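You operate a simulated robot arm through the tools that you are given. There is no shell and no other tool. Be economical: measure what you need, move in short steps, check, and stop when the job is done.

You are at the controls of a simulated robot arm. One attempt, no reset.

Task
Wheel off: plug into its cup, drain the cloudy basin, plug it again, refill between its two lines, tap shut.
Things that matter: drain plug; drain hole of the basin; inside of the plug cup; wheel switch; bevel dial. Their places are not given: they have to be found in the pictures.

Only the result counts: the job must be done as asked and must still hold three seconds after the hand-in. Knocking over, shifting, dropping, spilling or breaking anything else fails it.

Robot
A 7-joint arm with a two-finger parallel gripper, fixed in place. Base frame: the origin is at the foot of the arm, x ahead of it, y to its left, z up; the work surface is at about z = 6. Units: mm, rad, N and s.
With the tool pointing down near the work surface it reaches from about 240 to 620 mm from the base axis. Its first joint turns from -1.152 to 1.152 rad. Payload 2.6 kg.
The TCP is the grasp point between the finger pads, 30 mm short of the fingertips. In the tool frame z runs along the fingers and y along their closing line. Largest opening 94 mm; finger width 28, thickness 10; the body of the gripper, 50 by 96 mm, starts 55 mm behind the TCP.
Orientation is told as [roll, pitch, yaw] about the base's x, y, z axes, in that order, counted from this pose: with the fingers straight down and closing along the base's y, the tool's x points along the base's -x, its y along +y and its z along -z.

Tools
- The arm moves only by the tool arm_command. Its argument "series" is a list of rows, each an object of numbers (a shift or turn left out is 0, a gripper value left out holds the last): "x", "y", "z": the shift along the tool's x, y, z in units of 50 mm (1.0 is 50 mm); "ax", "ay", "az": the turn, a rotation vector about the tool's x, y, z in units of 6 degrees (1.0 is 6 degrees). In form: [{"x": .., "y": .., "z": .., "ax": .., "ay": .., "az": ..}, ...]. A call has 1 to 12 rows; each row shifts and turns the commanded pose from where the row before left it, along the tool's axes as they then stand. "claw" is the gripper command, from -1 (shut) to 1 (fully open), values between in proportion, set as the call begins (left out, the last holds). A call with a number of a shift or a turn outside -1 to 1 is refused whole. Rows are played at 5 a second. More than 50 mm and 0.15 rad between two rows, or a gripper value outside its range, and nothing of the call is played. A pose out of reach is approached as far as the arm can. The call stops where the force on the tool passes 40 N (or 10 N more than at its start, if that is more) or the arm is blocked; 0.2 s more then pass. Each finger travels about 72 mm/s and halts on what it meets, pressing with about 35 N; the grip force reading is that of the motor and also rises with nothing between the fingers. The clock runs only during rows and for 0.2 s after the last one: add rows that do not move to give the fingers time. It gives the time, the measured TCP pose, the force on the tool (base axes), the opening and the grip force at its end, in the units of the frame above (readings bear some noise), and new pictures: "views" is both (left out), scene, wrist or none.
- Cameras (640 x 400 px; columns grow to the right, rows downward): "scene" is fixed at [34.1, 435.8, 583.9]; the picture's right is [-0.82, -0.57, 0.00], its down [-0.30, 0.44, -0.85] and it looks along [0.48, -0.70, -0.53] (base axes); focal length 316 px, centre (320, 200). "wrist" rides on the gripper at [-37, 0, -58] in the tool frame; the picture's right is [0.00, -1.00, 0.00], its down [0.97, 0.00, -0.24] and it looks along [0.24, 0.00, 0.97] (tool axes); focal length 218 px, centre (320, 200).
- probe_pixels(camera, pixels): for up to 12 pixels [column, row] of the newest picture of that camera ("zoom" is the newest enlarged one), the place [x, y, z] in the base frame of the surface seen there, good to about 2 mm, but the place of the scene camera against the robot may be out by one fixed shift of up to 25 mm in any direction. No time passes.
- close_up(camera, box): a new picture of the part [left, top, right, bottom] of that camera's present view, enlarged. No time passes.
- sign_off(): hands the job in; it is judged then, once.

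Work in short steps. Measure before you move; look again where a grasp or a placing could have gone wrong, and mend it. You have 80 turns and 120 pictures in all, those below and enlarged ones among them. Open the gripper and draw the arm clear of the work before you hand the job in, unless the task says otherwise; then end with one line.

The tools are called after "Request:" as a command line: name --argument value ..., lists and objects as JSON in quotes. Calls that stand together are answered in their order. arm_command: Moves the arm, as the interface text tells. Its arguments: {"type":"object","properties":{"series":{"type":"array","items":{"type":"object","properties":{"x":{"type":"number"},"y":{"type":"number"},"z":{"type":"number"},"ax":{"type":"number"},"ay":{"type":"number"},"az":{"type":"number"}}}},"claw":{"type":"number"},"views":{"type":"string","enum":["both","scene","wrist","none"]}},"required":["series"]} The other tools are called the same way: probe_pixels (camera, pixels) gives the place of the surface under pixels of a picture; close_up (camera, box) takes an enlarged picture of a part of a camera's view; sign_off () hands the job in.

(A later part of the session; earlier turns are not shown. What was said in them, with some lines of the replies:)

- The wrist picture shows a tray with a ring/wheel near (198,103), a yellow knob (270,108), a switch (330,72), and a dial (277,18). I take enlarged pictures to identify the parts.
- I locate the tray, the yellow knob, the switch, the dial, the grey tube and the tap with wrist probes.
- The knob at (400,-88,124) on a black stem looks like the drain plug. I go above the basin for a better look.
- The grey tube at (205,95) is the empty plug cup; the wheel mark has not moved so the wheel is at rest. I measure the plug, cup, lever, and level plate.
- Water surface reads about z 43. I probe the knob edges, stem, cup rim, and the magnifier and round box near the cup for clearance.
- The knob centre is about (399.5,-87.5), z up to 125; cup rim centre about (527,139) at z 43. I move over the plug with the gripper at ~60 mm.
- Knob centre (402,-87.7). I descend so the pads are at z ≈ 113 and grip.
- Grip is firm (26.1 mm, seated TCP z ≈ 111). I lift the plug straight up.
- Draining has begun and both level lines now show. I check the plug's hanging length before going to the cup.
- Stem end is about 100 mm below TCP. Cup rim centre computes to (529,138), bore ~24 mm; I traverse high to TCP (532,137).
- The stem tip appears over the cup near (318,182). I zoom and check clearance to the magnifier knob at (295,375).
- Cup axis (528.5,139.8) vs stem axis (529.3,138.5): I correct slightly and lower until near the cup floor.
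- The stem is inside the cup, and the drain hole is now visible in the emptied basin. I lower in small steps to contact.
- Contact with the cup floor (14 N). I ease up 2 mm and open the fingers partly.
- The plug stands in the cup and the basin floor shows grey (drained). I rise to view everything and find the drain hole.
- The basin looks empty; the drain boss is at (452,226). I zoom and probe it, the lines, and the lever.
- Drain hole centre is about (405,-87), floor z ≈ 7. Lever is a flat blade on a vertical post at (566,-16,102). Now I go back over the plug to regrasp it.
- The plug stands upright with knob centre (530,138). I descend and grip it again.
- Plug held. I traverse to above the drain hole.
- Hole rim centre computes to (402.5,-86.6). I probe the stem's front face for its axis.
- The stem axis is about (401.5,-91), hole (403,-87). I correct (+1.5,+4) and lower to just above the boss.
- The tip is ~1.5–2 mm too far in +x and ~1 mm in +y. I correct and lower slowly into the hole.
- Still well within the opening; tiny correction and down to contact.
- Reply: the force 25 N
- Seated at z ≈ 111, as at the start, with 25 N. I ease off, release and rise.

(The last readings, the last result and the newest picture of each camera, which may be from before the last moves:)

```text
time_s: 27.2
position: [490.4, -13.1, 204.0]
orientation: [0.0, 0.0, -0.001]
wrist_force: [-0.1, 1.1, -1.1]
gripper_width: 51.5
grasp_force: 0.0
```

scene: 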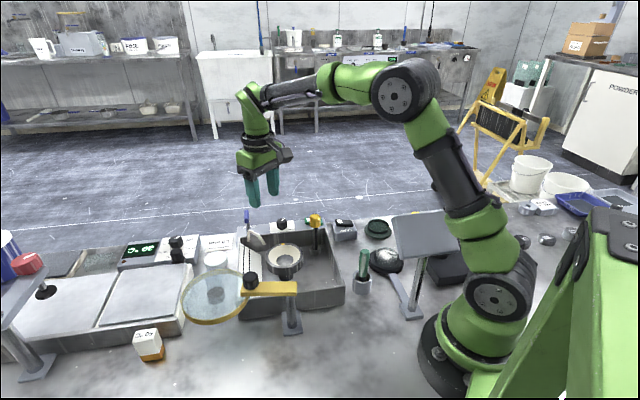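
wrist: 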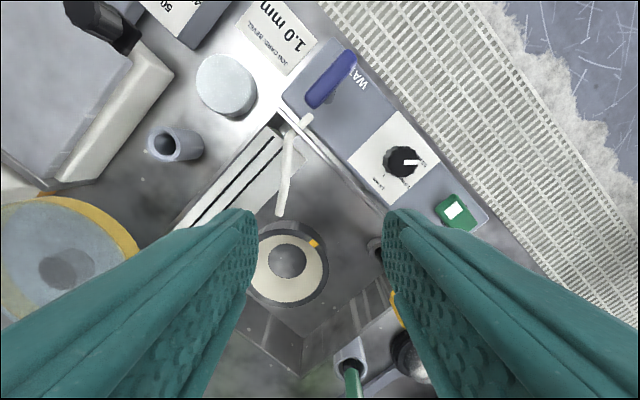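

I check the plug's seating and the lever up close.

Request:
close_up --camera "scene" --box '[230, 200, 350, 290]'

Request:
close_up --camera "wrist" --box '[260, 30, 400, 140]'

Request:
probe_pixels --camera "wrist" --pixels '[[310, 103], [352, 52], [330, 78], [318, 95], [345, 62], [305, 118], [333, 95]]'

```text
4.44 times, centred on (290, 245) of scene
```

zoom: 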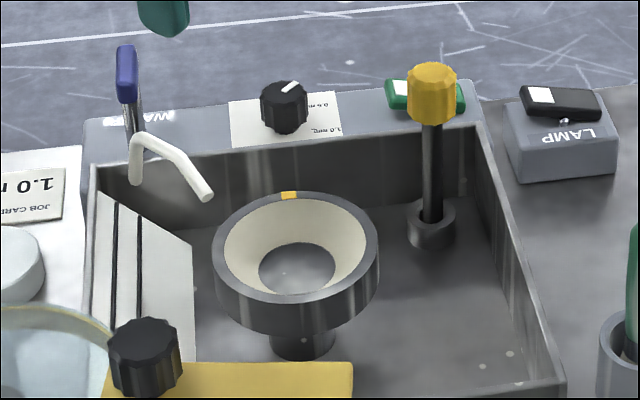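

```text
3.64 times, centred on (330, 85) of wrist
```

zoom: 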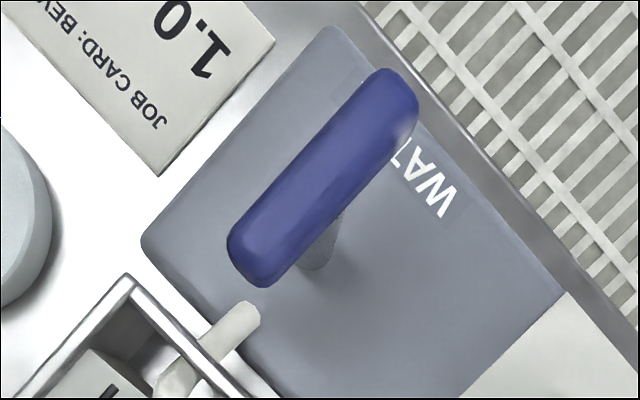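

```text
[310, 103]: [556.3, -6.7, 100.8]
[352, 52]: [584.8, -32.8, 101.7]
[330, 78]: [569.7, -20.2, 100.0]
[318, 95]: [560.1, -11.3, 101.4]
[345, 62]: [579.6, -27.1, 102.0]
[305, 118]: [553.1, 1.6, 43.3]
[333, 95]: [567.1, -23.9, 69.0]
```

The plug sits upright in its boss. The lever blade runs from (553,-3) to (588,-37), centre (569.5,-19.5,101); I move above it and turn the tool 43° so the fingers straddle it.

Request:
arm_command --series '[{"x": -0.79, "y": -0.065}, {"x": -0.79, "y": -0.065}, {"az": 0.9}, {"az": 0.9}, {"az": 0.9}, {"az": 0.9}, {"az": 0.9}, {"az": 0.9}, {"az": 0.9}, {"az": 0.9}, {}, {}]' --claw -0.1 --views "both"

```text
time_s: 29.8
position: [570.6, -17.4, 203.1]
orientation: [-0.001, 0.0, -0.753]
wrist_force: [-0.1, -0.3, 0.6]
gripper_width: 42.3
grasp_force: 0.1
```

scene: 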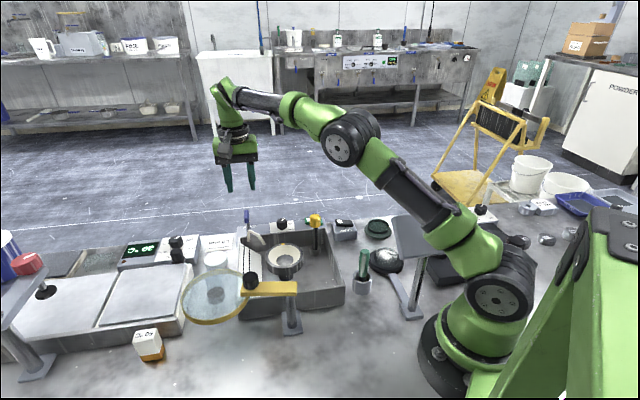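
wrist: 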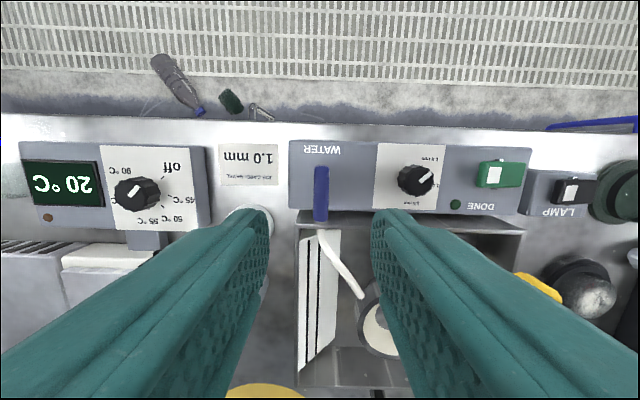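

The blade is aligned at column 321 between the fingers. I descend to z ≈ 99.

Request:
arm_command --series '[{"z": 0.5}, {"z": 0.6}, {"z": 0.5}, {"z": 0.3}, {"z": 0.16}, {}]' --views "both"

```text
time_s: 31.2
position: [569.8, -18.2, 99.6]
orientation: [0.0, -0.002, -0.754]
wrist_force: [0.2, 0.4, -0.3]
gripper_width: 42.3
grasp_force: 0.0
```

scene: 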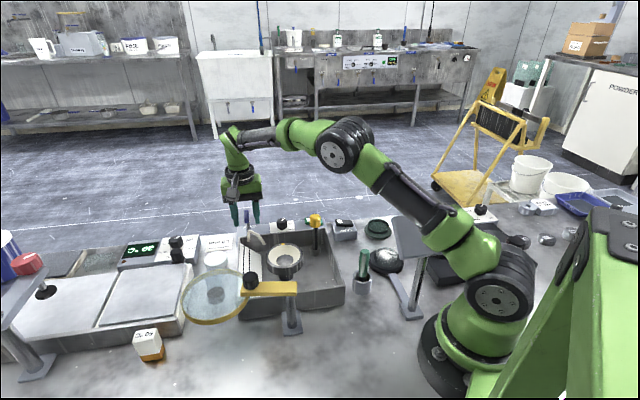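
wrist: 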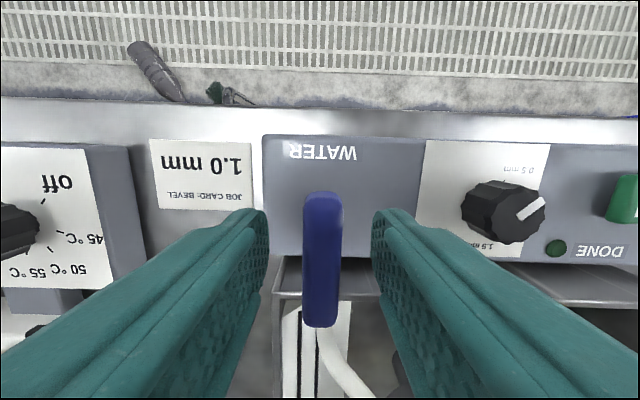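

The fingers straddle the blade. I close on it.

Request:
arm_command --series '[{}, {}, {}, {}]' --claw -1 --views "none"

Request:
arm_command --series '[{"az": 0.8}, {"az": 0.8}, {"az": 0.8}, {}]' --views "both"

```text
time_s: 32.2
position: [569.6, -20.2, 100.3]
orientation: [0.0, 0.0, -0.755]
wrist_force: [-3.0, -3.0, -1.0]
gripper_width: 16.6
grasp_force: 44.5
```

```text
time_s: 33.2
position: [571.2, -19.7, 100.1]
orientation: [0.001, -0.002, -1.004]
wrist_force: [-3.4, -4.0, 0.3]
gripper_width: 21.2
grasp_force: 44.7
```

scene: 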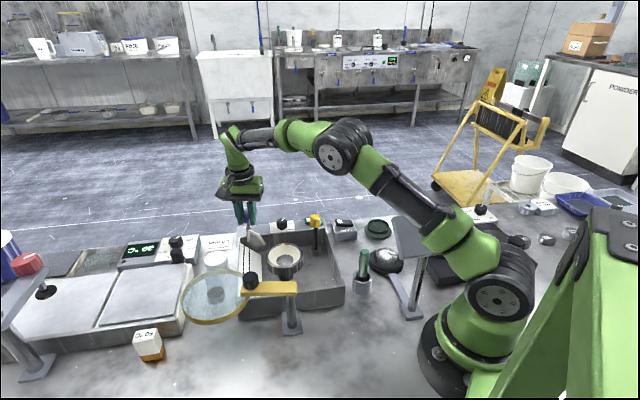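
wrist: 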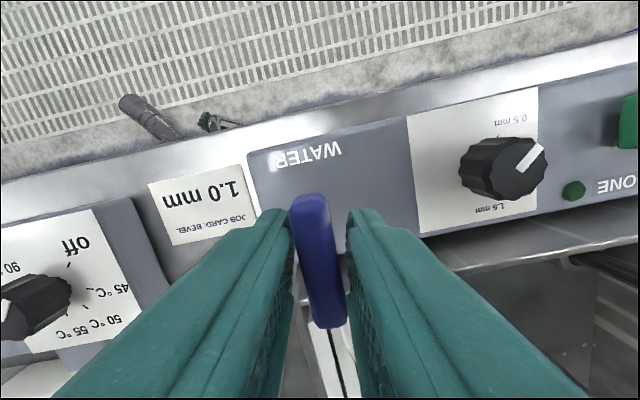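

The blade stayed put (opening grew to 21 mm): this direction is a stop. I turn back and go the other way.

Request:
arm_command --series '[{"az": -0.8}, {"az": -0.8}, {"az": -0.8}, {}]' --views "none"

Request:
arm_command --series '[{"az": -0.8}, {"az": -0.8}, {"az": -0.8}, {}]' --views "both"

```text
time_s: 34.2
position: [569.5, -18.9, 100.5]
orientation: [0.0, 0.001, -0.754]
wrist_force: [-17.1, -2.5, 10.1]
gripper_width: 16.6
grasp_force: 45.0
```

```text
time_s: 35.2
position: [570.8, -19.9, 99.6]
orientation: [0.001, 0.001, -0.504]
wrist_force: [-27.0, -3.2, 14.5]
gripper_width: 16.4
grasp_force: 45.0
```

scene: 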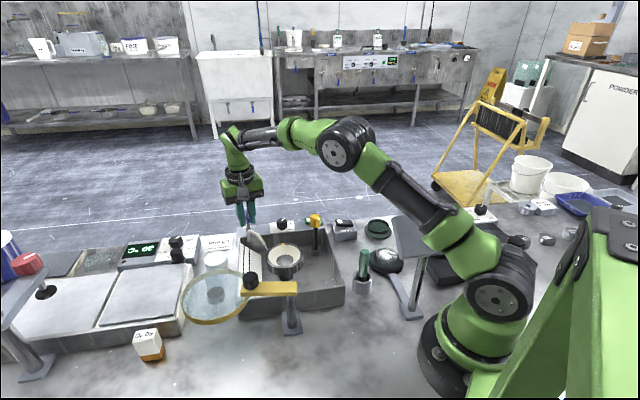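
wrist: 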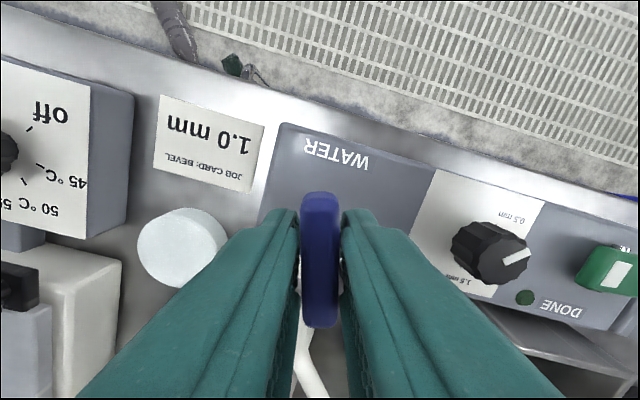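

The lever turns this way. I check for flow at the spout, and the force (-27 N in x) needs watching.

Request:
close_up --camera "scene" --box '[230, 200, 350, 290]'

Request:
arm_command --series '[{}]' --views "none"

```text
4.44 times, centred on (290, 245) of scene
```

zoom: 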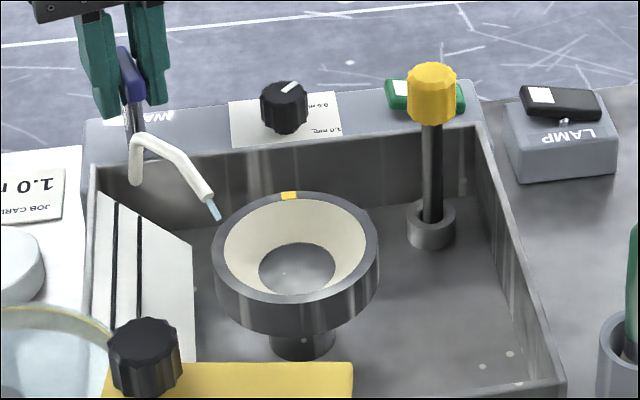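

```text
time_s: 35.6
position: [571.4, -19.0, 100.3]
orientation: [-0.001, 0.002, -0.506]
wrist_force: [-28.2, -4.6, 15.1]
gripper_width: 16.2
grasp_force: 45.0
```

A small stream runs. I relieve the force slightly and open further.

Request:
arm_command --series '[{"x": 0.03, "y": -0.015}, {"az": -0.8}, {"az": -0.8}, {"az": -0.8}, {"az": -0.8}, {}]' --views "none"

Request:
close_up --camera "scene" --box '[230, 200, 350, 290]'

```text
time_s: 37.0
position: [569.0, -19.4, 100.3]
orientation: [-0.004, -0.004, -0.161]
wrist_force: [27.9, -7.3, -6.3]
gripper_width: 16.5
grasp_force: 45.3
```

```text
4.44 times, centred on (290, 245) of scene
```

zoom: 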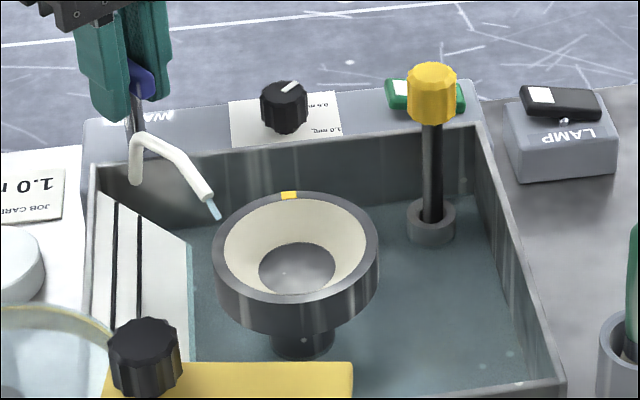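

Water is rising quickly. I measure the level and the line heights (same camera).

Request:
probe_pixels --camera "zoom" --pixels '[[460, 320], [380, 250], [115, 205], [116, 320], [138, 222], [138, 330], [190, 250], [190, 340], [432, 205], [100, 200], [115, 260], [138, 280]]'

```text
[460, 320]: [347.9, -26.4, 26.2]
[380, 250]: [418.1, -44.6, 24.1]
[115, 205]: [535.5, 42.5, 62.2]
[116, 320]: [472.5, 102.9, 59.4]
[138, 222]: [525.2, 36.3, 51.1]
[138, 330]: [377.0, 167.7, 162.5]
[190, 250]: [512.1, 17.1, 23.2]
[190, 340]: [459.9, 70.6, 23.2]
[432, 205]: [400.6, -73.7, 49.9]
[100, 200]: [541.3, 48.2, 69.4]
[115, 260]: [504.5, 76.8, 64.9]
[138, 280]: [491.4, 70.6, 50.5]
```

Lower line ≈ 51, upper ≈ 62, water ≈ 24 (scene z). Target ≈ 56. I relieve the side force and wait 1 s to get the flow rate.

Request:
arm_command --series '[{"x": -0.015}, {}, {}, {}]' --views "none"

Request:
close_up --camera "scene" --box '[230, 200, 350, 290]'

Request:
probe_pixels --camera "zoom" --pixels '[[460, 320], [380, 250], [500, 340], [480, 300], [160, 300], [220, 340]]'

```text
time_s: 38.0
position: [569.9, -19.6, 100.1]
orientation: [0.0, 0.0, -0.168]
wrist_force: [1.7, -7.1, 2.4]
gripper_width: 16.4
grasp_force: 45.2
```

```text
4.44 times, centred on (290, 245) of scene
```

zoom: 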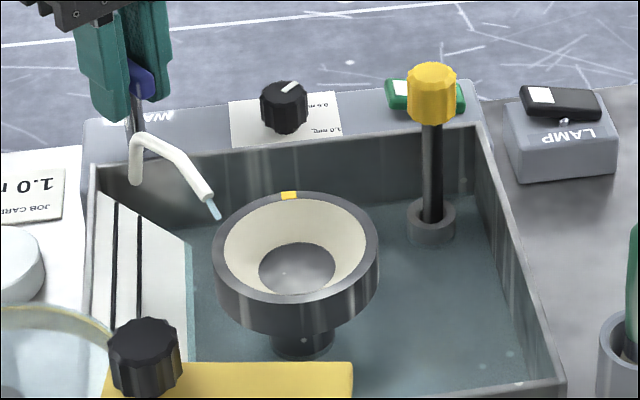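

```text
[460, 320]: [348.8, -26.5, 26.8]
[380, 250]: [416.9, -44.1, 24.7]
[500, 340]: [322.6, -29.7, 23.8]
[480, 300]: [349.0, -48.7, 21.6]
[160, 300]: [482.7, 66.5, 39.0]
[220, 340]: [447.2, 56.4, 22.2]
```

Little change in 1 s. I wait longer (2.4 s) and watch.

Request:
arm_command --series '[{}, {}, {}, {}, {}, {}, {}, {}, {}, {}, {}, {}]' --views "none"

Request:
close_up --camera "scene" --box '[230, 200, 350, 290]'

Request:
probe_pixels --camera "zoom" --pixels '[[460, 320], [380, 250], [500, 340], [480, 300], [480, 260], [220, 350], [400, 330], [420, 290]]'

```text
time_s: 40.6
position: [570.4, -18.7, 99.3]
orientation: [0.0, -0.001, -0.168]
wrist_force: [-1.4, -9.6, 8.4]
gripper_width: 16.1
grasp_force: 45.2
```

```text
4.44 times, centred on (290, 245) of scene
```

zoom: 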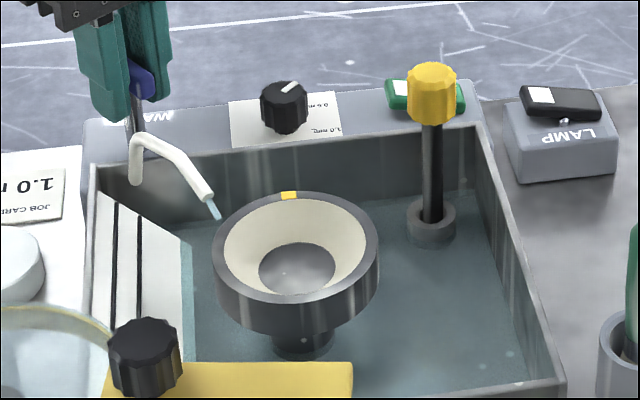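

```text
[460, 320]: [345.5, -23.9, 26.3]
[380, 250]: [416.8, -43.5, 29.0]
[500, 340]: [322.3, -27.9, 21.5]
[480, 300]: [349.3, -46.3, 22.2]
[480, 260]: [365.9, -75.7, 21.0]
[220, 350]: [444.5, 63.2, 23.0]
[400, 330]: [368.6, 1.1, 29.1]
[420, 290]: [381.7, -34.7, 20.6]
```

The level rises ≈1.6 mm/s, so about 18 s more are needed. I wait about 10 s, then check.

Request:
arm_command --series '[{}, {}, {}, {}, {}, {}, {}, {}, {}, {}, {}, {}]' --views "none"

Request:
arm_command --series '[{}, {}, {}, {}, {}, {}, {}, {}, {}, {}, {}, {}]' --views "none"

Request:
close_up --camera "scene" --box '[230, 200, 350, 290]'

```text
time_s: 43.2
position: [570.3, -19.8, 101.2]
orientation: [0.0, -0.001, -0.167]
wrist_force: [-6.6, -11.6, 9.1]
gripper_width: 16.7
grasp_force: 45.1
```

```text
time_s: 45.8
position: [569.9, -18.4, 100.1]
orientation: [0.0, 0.0, -0.167]
wrist_force: [-10.3, -11.9, 9.7]
gripper_width: 16.4
grasp_force: 45.1
```

```text
4.44 times, centred on (290, 245) of scene
```

zoom: 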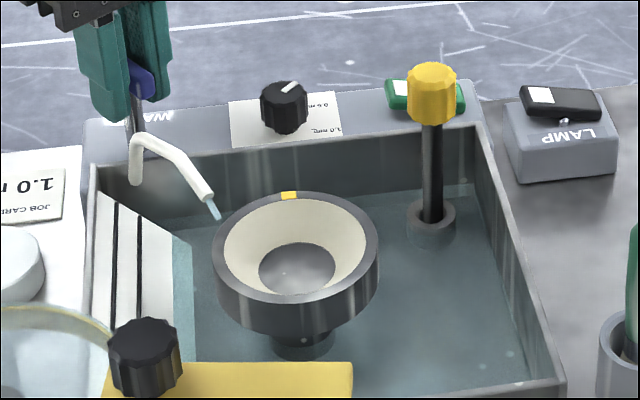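

The waterline on the plate is at column 173; it must reach ≈126 (between 138 and 115), at ~1.8 px/s. I wait another ~13 s.

Request:
arm_command --series '[{}, {}, {}, {}, {}, {}, {}, {}, {}, {}, {}, {}]' --views "none"

Request:
arm_command --series '[{}, {}, {}, {}, {}, {}, {}, {}, {}, {}, {}, {}]' --views "none"

Request:
arm_command --series '[{}, {}, {}, {}, {}, {}, {}, {}, {}, {}, {}, {}]' --views "none"

Request:
arm_command --series '[{}, {}, {}, {}, {}, {}, {}, {}, {}, {}, {}, {}]' --views "none"

Request:
arm_command --series '[{}, {}, {}, {}, {}, {}, {}, {}, {}, {}, {}, {}]' --views "none"

Request:
close_up --camera "scene" --box '[230, 200, 350, 290]'

```text
time_s: 48.4
position: [569.0, -19.7, 100.5]
orientation: [0.0, 0.0, -0.167]
wrist_force: [-9.3, -13.6, 7.2]
gripper_width: 16.3
grasp_force: 45.3
```

```text
time_s: 51.0
position: [570.3, -20.0, 100.8]
orientation: [-0.001, 0.0, -0.168]
wrist_force: [-8.2, -13.1, 9.0]
gripper_width: 16.4
grasp_force: 44.9
```

```text
time_s: 53.6
position: [570.9, -19.7, 100.2]
orientation: [0.0, 0.0, -0.167]
wrist_force: [-8.5, -14.1, 6.9]
gripper_width: 16.2
grasp_force: 44.7
```

```text
time_s: 56.2
position: [569.2, -19.7, 99.5]
orientation: [0.0, 0.001, -0.168]
wrist_force: [-5.5, -13.4, 5.3]
gripper_width: 16.4
grasp_force: 44.8
```

```text
time_s: 58.8
position: [570.6, -18.7, 99.1]
orientation: [-0.002, 0.0, -0.167]
wrist_force: [-4.7, -13.0, 4.8]
gripper_width: 16.5
grasp_force: 45.4
```

```text
4.44 times, centred on (290, 245) of scene
```

zoom: 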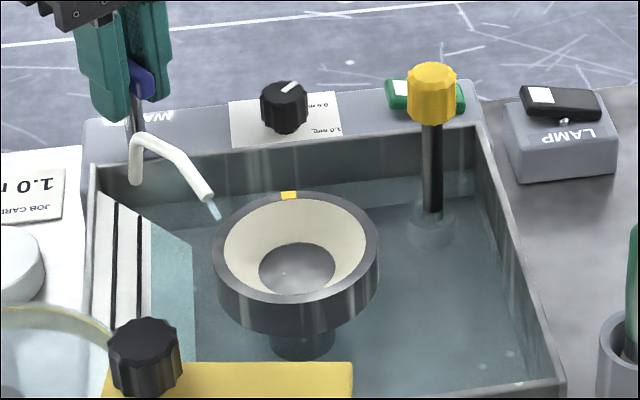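

Waterline at ≈151. I wait another 10.4 s and check.

Request:
arm_command --series '[{}, {}, {}, {}, {}, {}, {}, {}, {}, {}, {}, {}]' --views "none"

Request:
arm_command --series '[{}, {}, {}, {}, {}, {}, {}, {}, {}, {}, {}, {}]' --views "none"

Request:
arm_command --series '[{}, {}, {}, {}, {}, {}, {}, {}, {}, {}, {}, {}]' --views "none"

Request:
arm_command --series '[{}, {}, {}, {}, {}, {}, {}, {}, {}, {}, {}, {}]' --views "none"

Request:
close_up --camera "scene" --box '[230, 200, 350, 290]'

```text
time_s: 61.4
position: [569.5, -19.4, 100.2]
orientation: [0.0, -0.001, -0.169]
wrist_force: [-3.7, -12.6, 4.0]
gripper_width: 16.3
grasp_force: 44.8
```

```text
time_s: 64.0
position: [570.4, -20.0, 99.9]
orientation: [0.001, 0.001, -0.167]
wrist_force: [-3.1, -14.0, 4.1]
gripper_width: 16.5
grasp_force: 44.7
```

```text
time_s: 66.6
position: [570.0, -20.6, 99.7]
orientation: [0.0, -0.001, -0.167]
wrist_force: [-1.8, -13.6, 3.8]
gripper_width: 16.5
grasp_force: 45.0
```

```text
time_s: 69.2
position: [569.4, -19.4, 100.2]
orientation: [-0.003, 0.001, -0.168]
wrist_force: [-2.7, -13.3, 3.2]
gripper_width: 16.4
grasp_force: 45.0
```

```text
4.44 times, centred on (290, 245) of scene
```

zoom: 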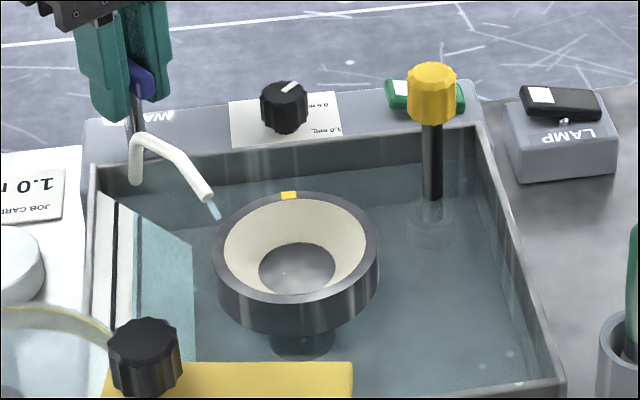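

The waterline is just past the lower line (≈133). I wait 2.4 s more, then turn the lever back shut.

Request:
arm_command --series '[{}, {}, {}, {}, {}, {}, {}, {}, {}, {}, {}]' --views "none"

Request:
arm_command --series '[{"az": 0.8}, {"az": 0.8}, {"az": 0.8}, {"az": 0.8}, {"az": 0.8}, {"az": 0.8}, {"az": 0.8}, {"az": 0.4}, {}]' --views "both"

Request:
close_up --camera "scene" --box '[230, 200, 350, 290]'

```text
time_s: 71.6
position: [570.1, -18.8, 99.8]
orientation: [0.0, 0.0, -0.167]
wrist_force: [-2.5, -13.5, 3.2]
gripper_width: 16.1
grasp_force: 45.1
```

```text
time_s: 73.6
position: [571.0, -18.5, 98.8]
orientation: [0.002, -0.001, -0.794]
wrist_force: [11.1, -9.2, -2.6]
gripper_width: 16.6
grasp_force: 44.5
```

scene: 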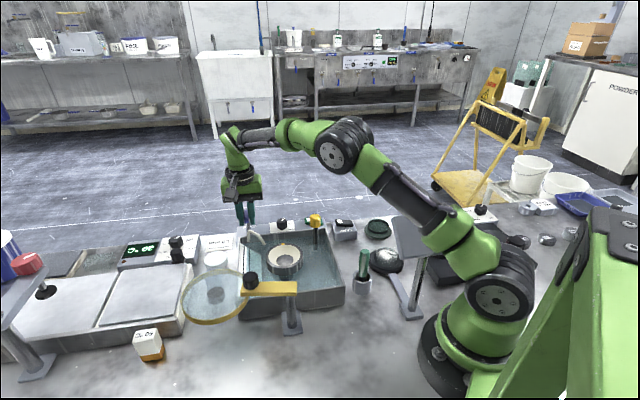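
wrist: 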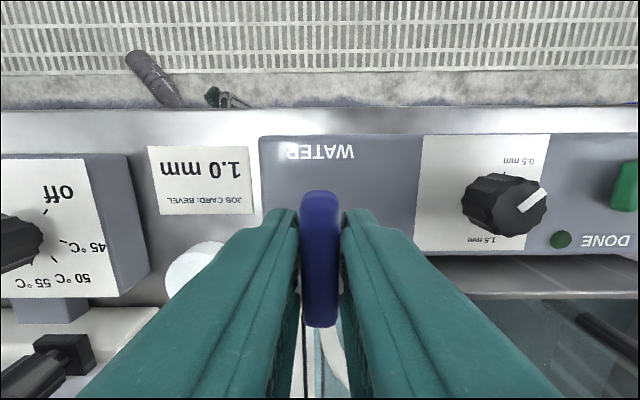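

```text
4.44 times, centred on (290, 245) of scene
```

zoom: 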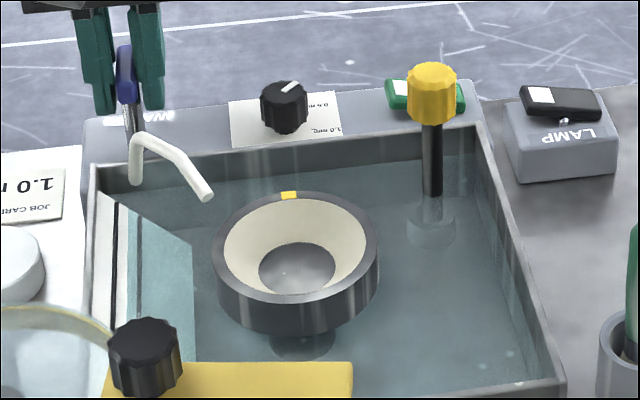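

The stream has stopped and the waterline is at ≈127, between the lines. I press slightly against the stop, then release and rise.

Request:
arm_command --series '[{"az": 0.35}, {}]' --views "none"

Request:
arm_command --series '[{"az": -0.35}, {}, {}, {}]' --claw -0.1 --views "none"

Request:
arm_command --series '[{"z": -0.3}, {"z": -0.6}, {"z": -0.8}, {"z": -0.8}, {"x": 0.8}, {"x": 0.8}, {}]' --views "both"

Request:
close_up --camera "scene" --box '[230, 200, 350, 290]'

```text
time_s: 74.2
position: [571.0, -18.1, 99.6]
orientation: [0.0, -0.001, -0.828]
wrist_force: [10.0, -3.8, -4.6]
gripper_width: 17.1
grasp_force: 45.2
```

```text
time_s: 75.2
position: [568.9, -19.6, 99.4]
orientation: [0.001, 0.0, -0.798]
wrist_force: [-0.2, 1.5, 0.5]
gripper_width: 42.2
grasp_force: 0.1
```

```text
time_s: 76.8
position: [513.0, 37.3, 222.0]
orientation: [0.0, 0.0, -0.797]
wrist_force: [-0.2, 0.6, -0.2]
gripper_width: 42.2
grasp_force: 0.1
```

scene: 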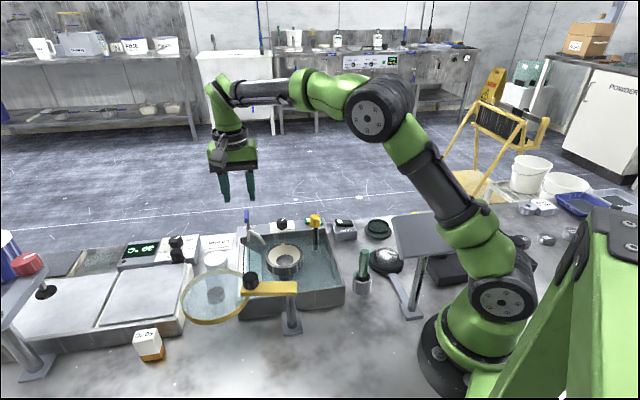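
wrist: 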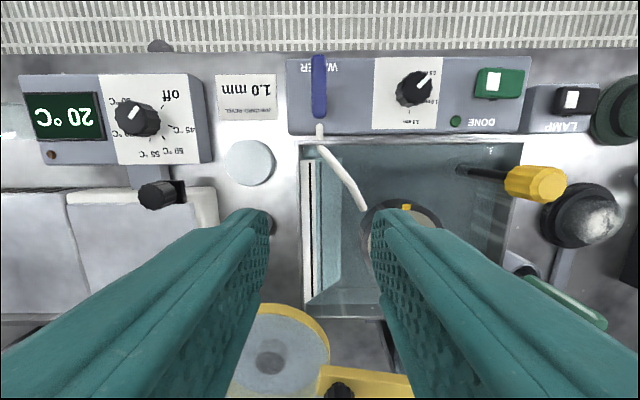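

```text
4.44 times, centred on (290, 245) of scene
```

zoom: 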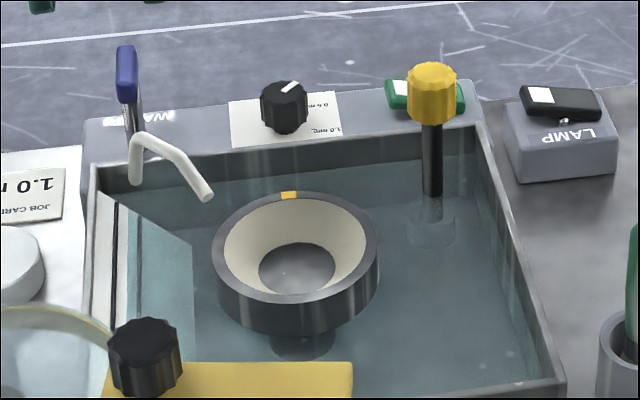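

Tap shut; plug standing. I take the arm clear and then verify the level against the lines after a wait.

Request:
arm_command --series '[{"z": -0.8}, {"z": -0.8}, {"x": 0.6}, {}, {}, {}, {}, {}, {}, {}, {}]' --views "wrist"

Request:
close_up --camera "scene" --box '[240, 230, 300, 290]'

Request:
close_up --camera "scene" --box '[230, 200, 350, 290]'

```text
time_s: 79.2
position: [492.0, 60.8, 303.3]
orientation: [0.0, 0.0, -0.794]
wrist_force: [-0.7, 0.1, 0.6]
gripper_width: 42.3
grasp_force: 0.1
```

wrist: 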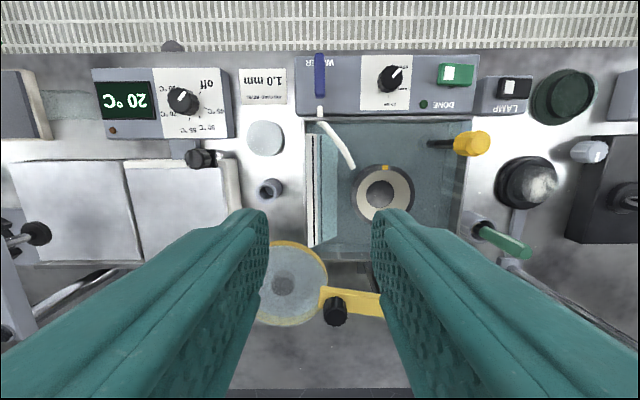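

```text
6.67 times, centred on (270, 260) of scene
```

zoom: 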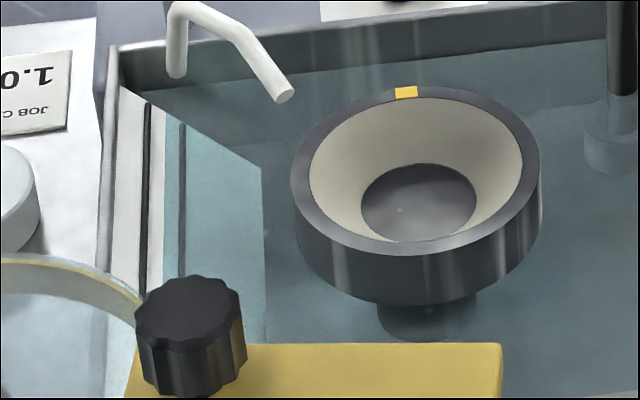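

```text
4.44 times, centred on (290, 245) of scene
```

zoom: 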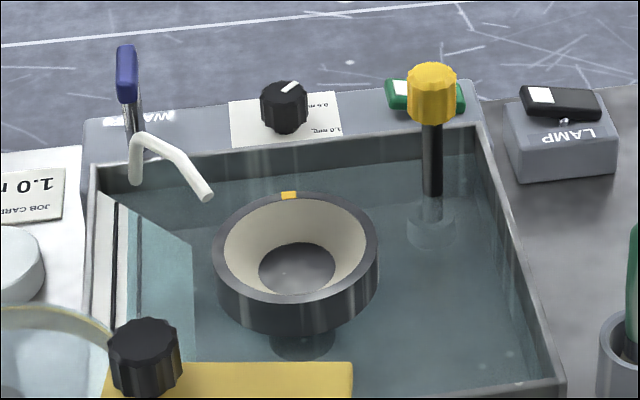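

The waterline at 165 sits midway between the lines at 145 and 182 and holds steady. The tap is shut, the plug is seated, the wheel is still, and the gripper is open and clear. I hand the job in.

Request:
sign_off

```text
The job is handed in.
```

The basin was drained with the plug standing in its cup, then plugged again and refilled with clear water to midway between its two lines. The tap is shut, and I left the wheel switch and bevel dial untouched because the wheel was already at rest.
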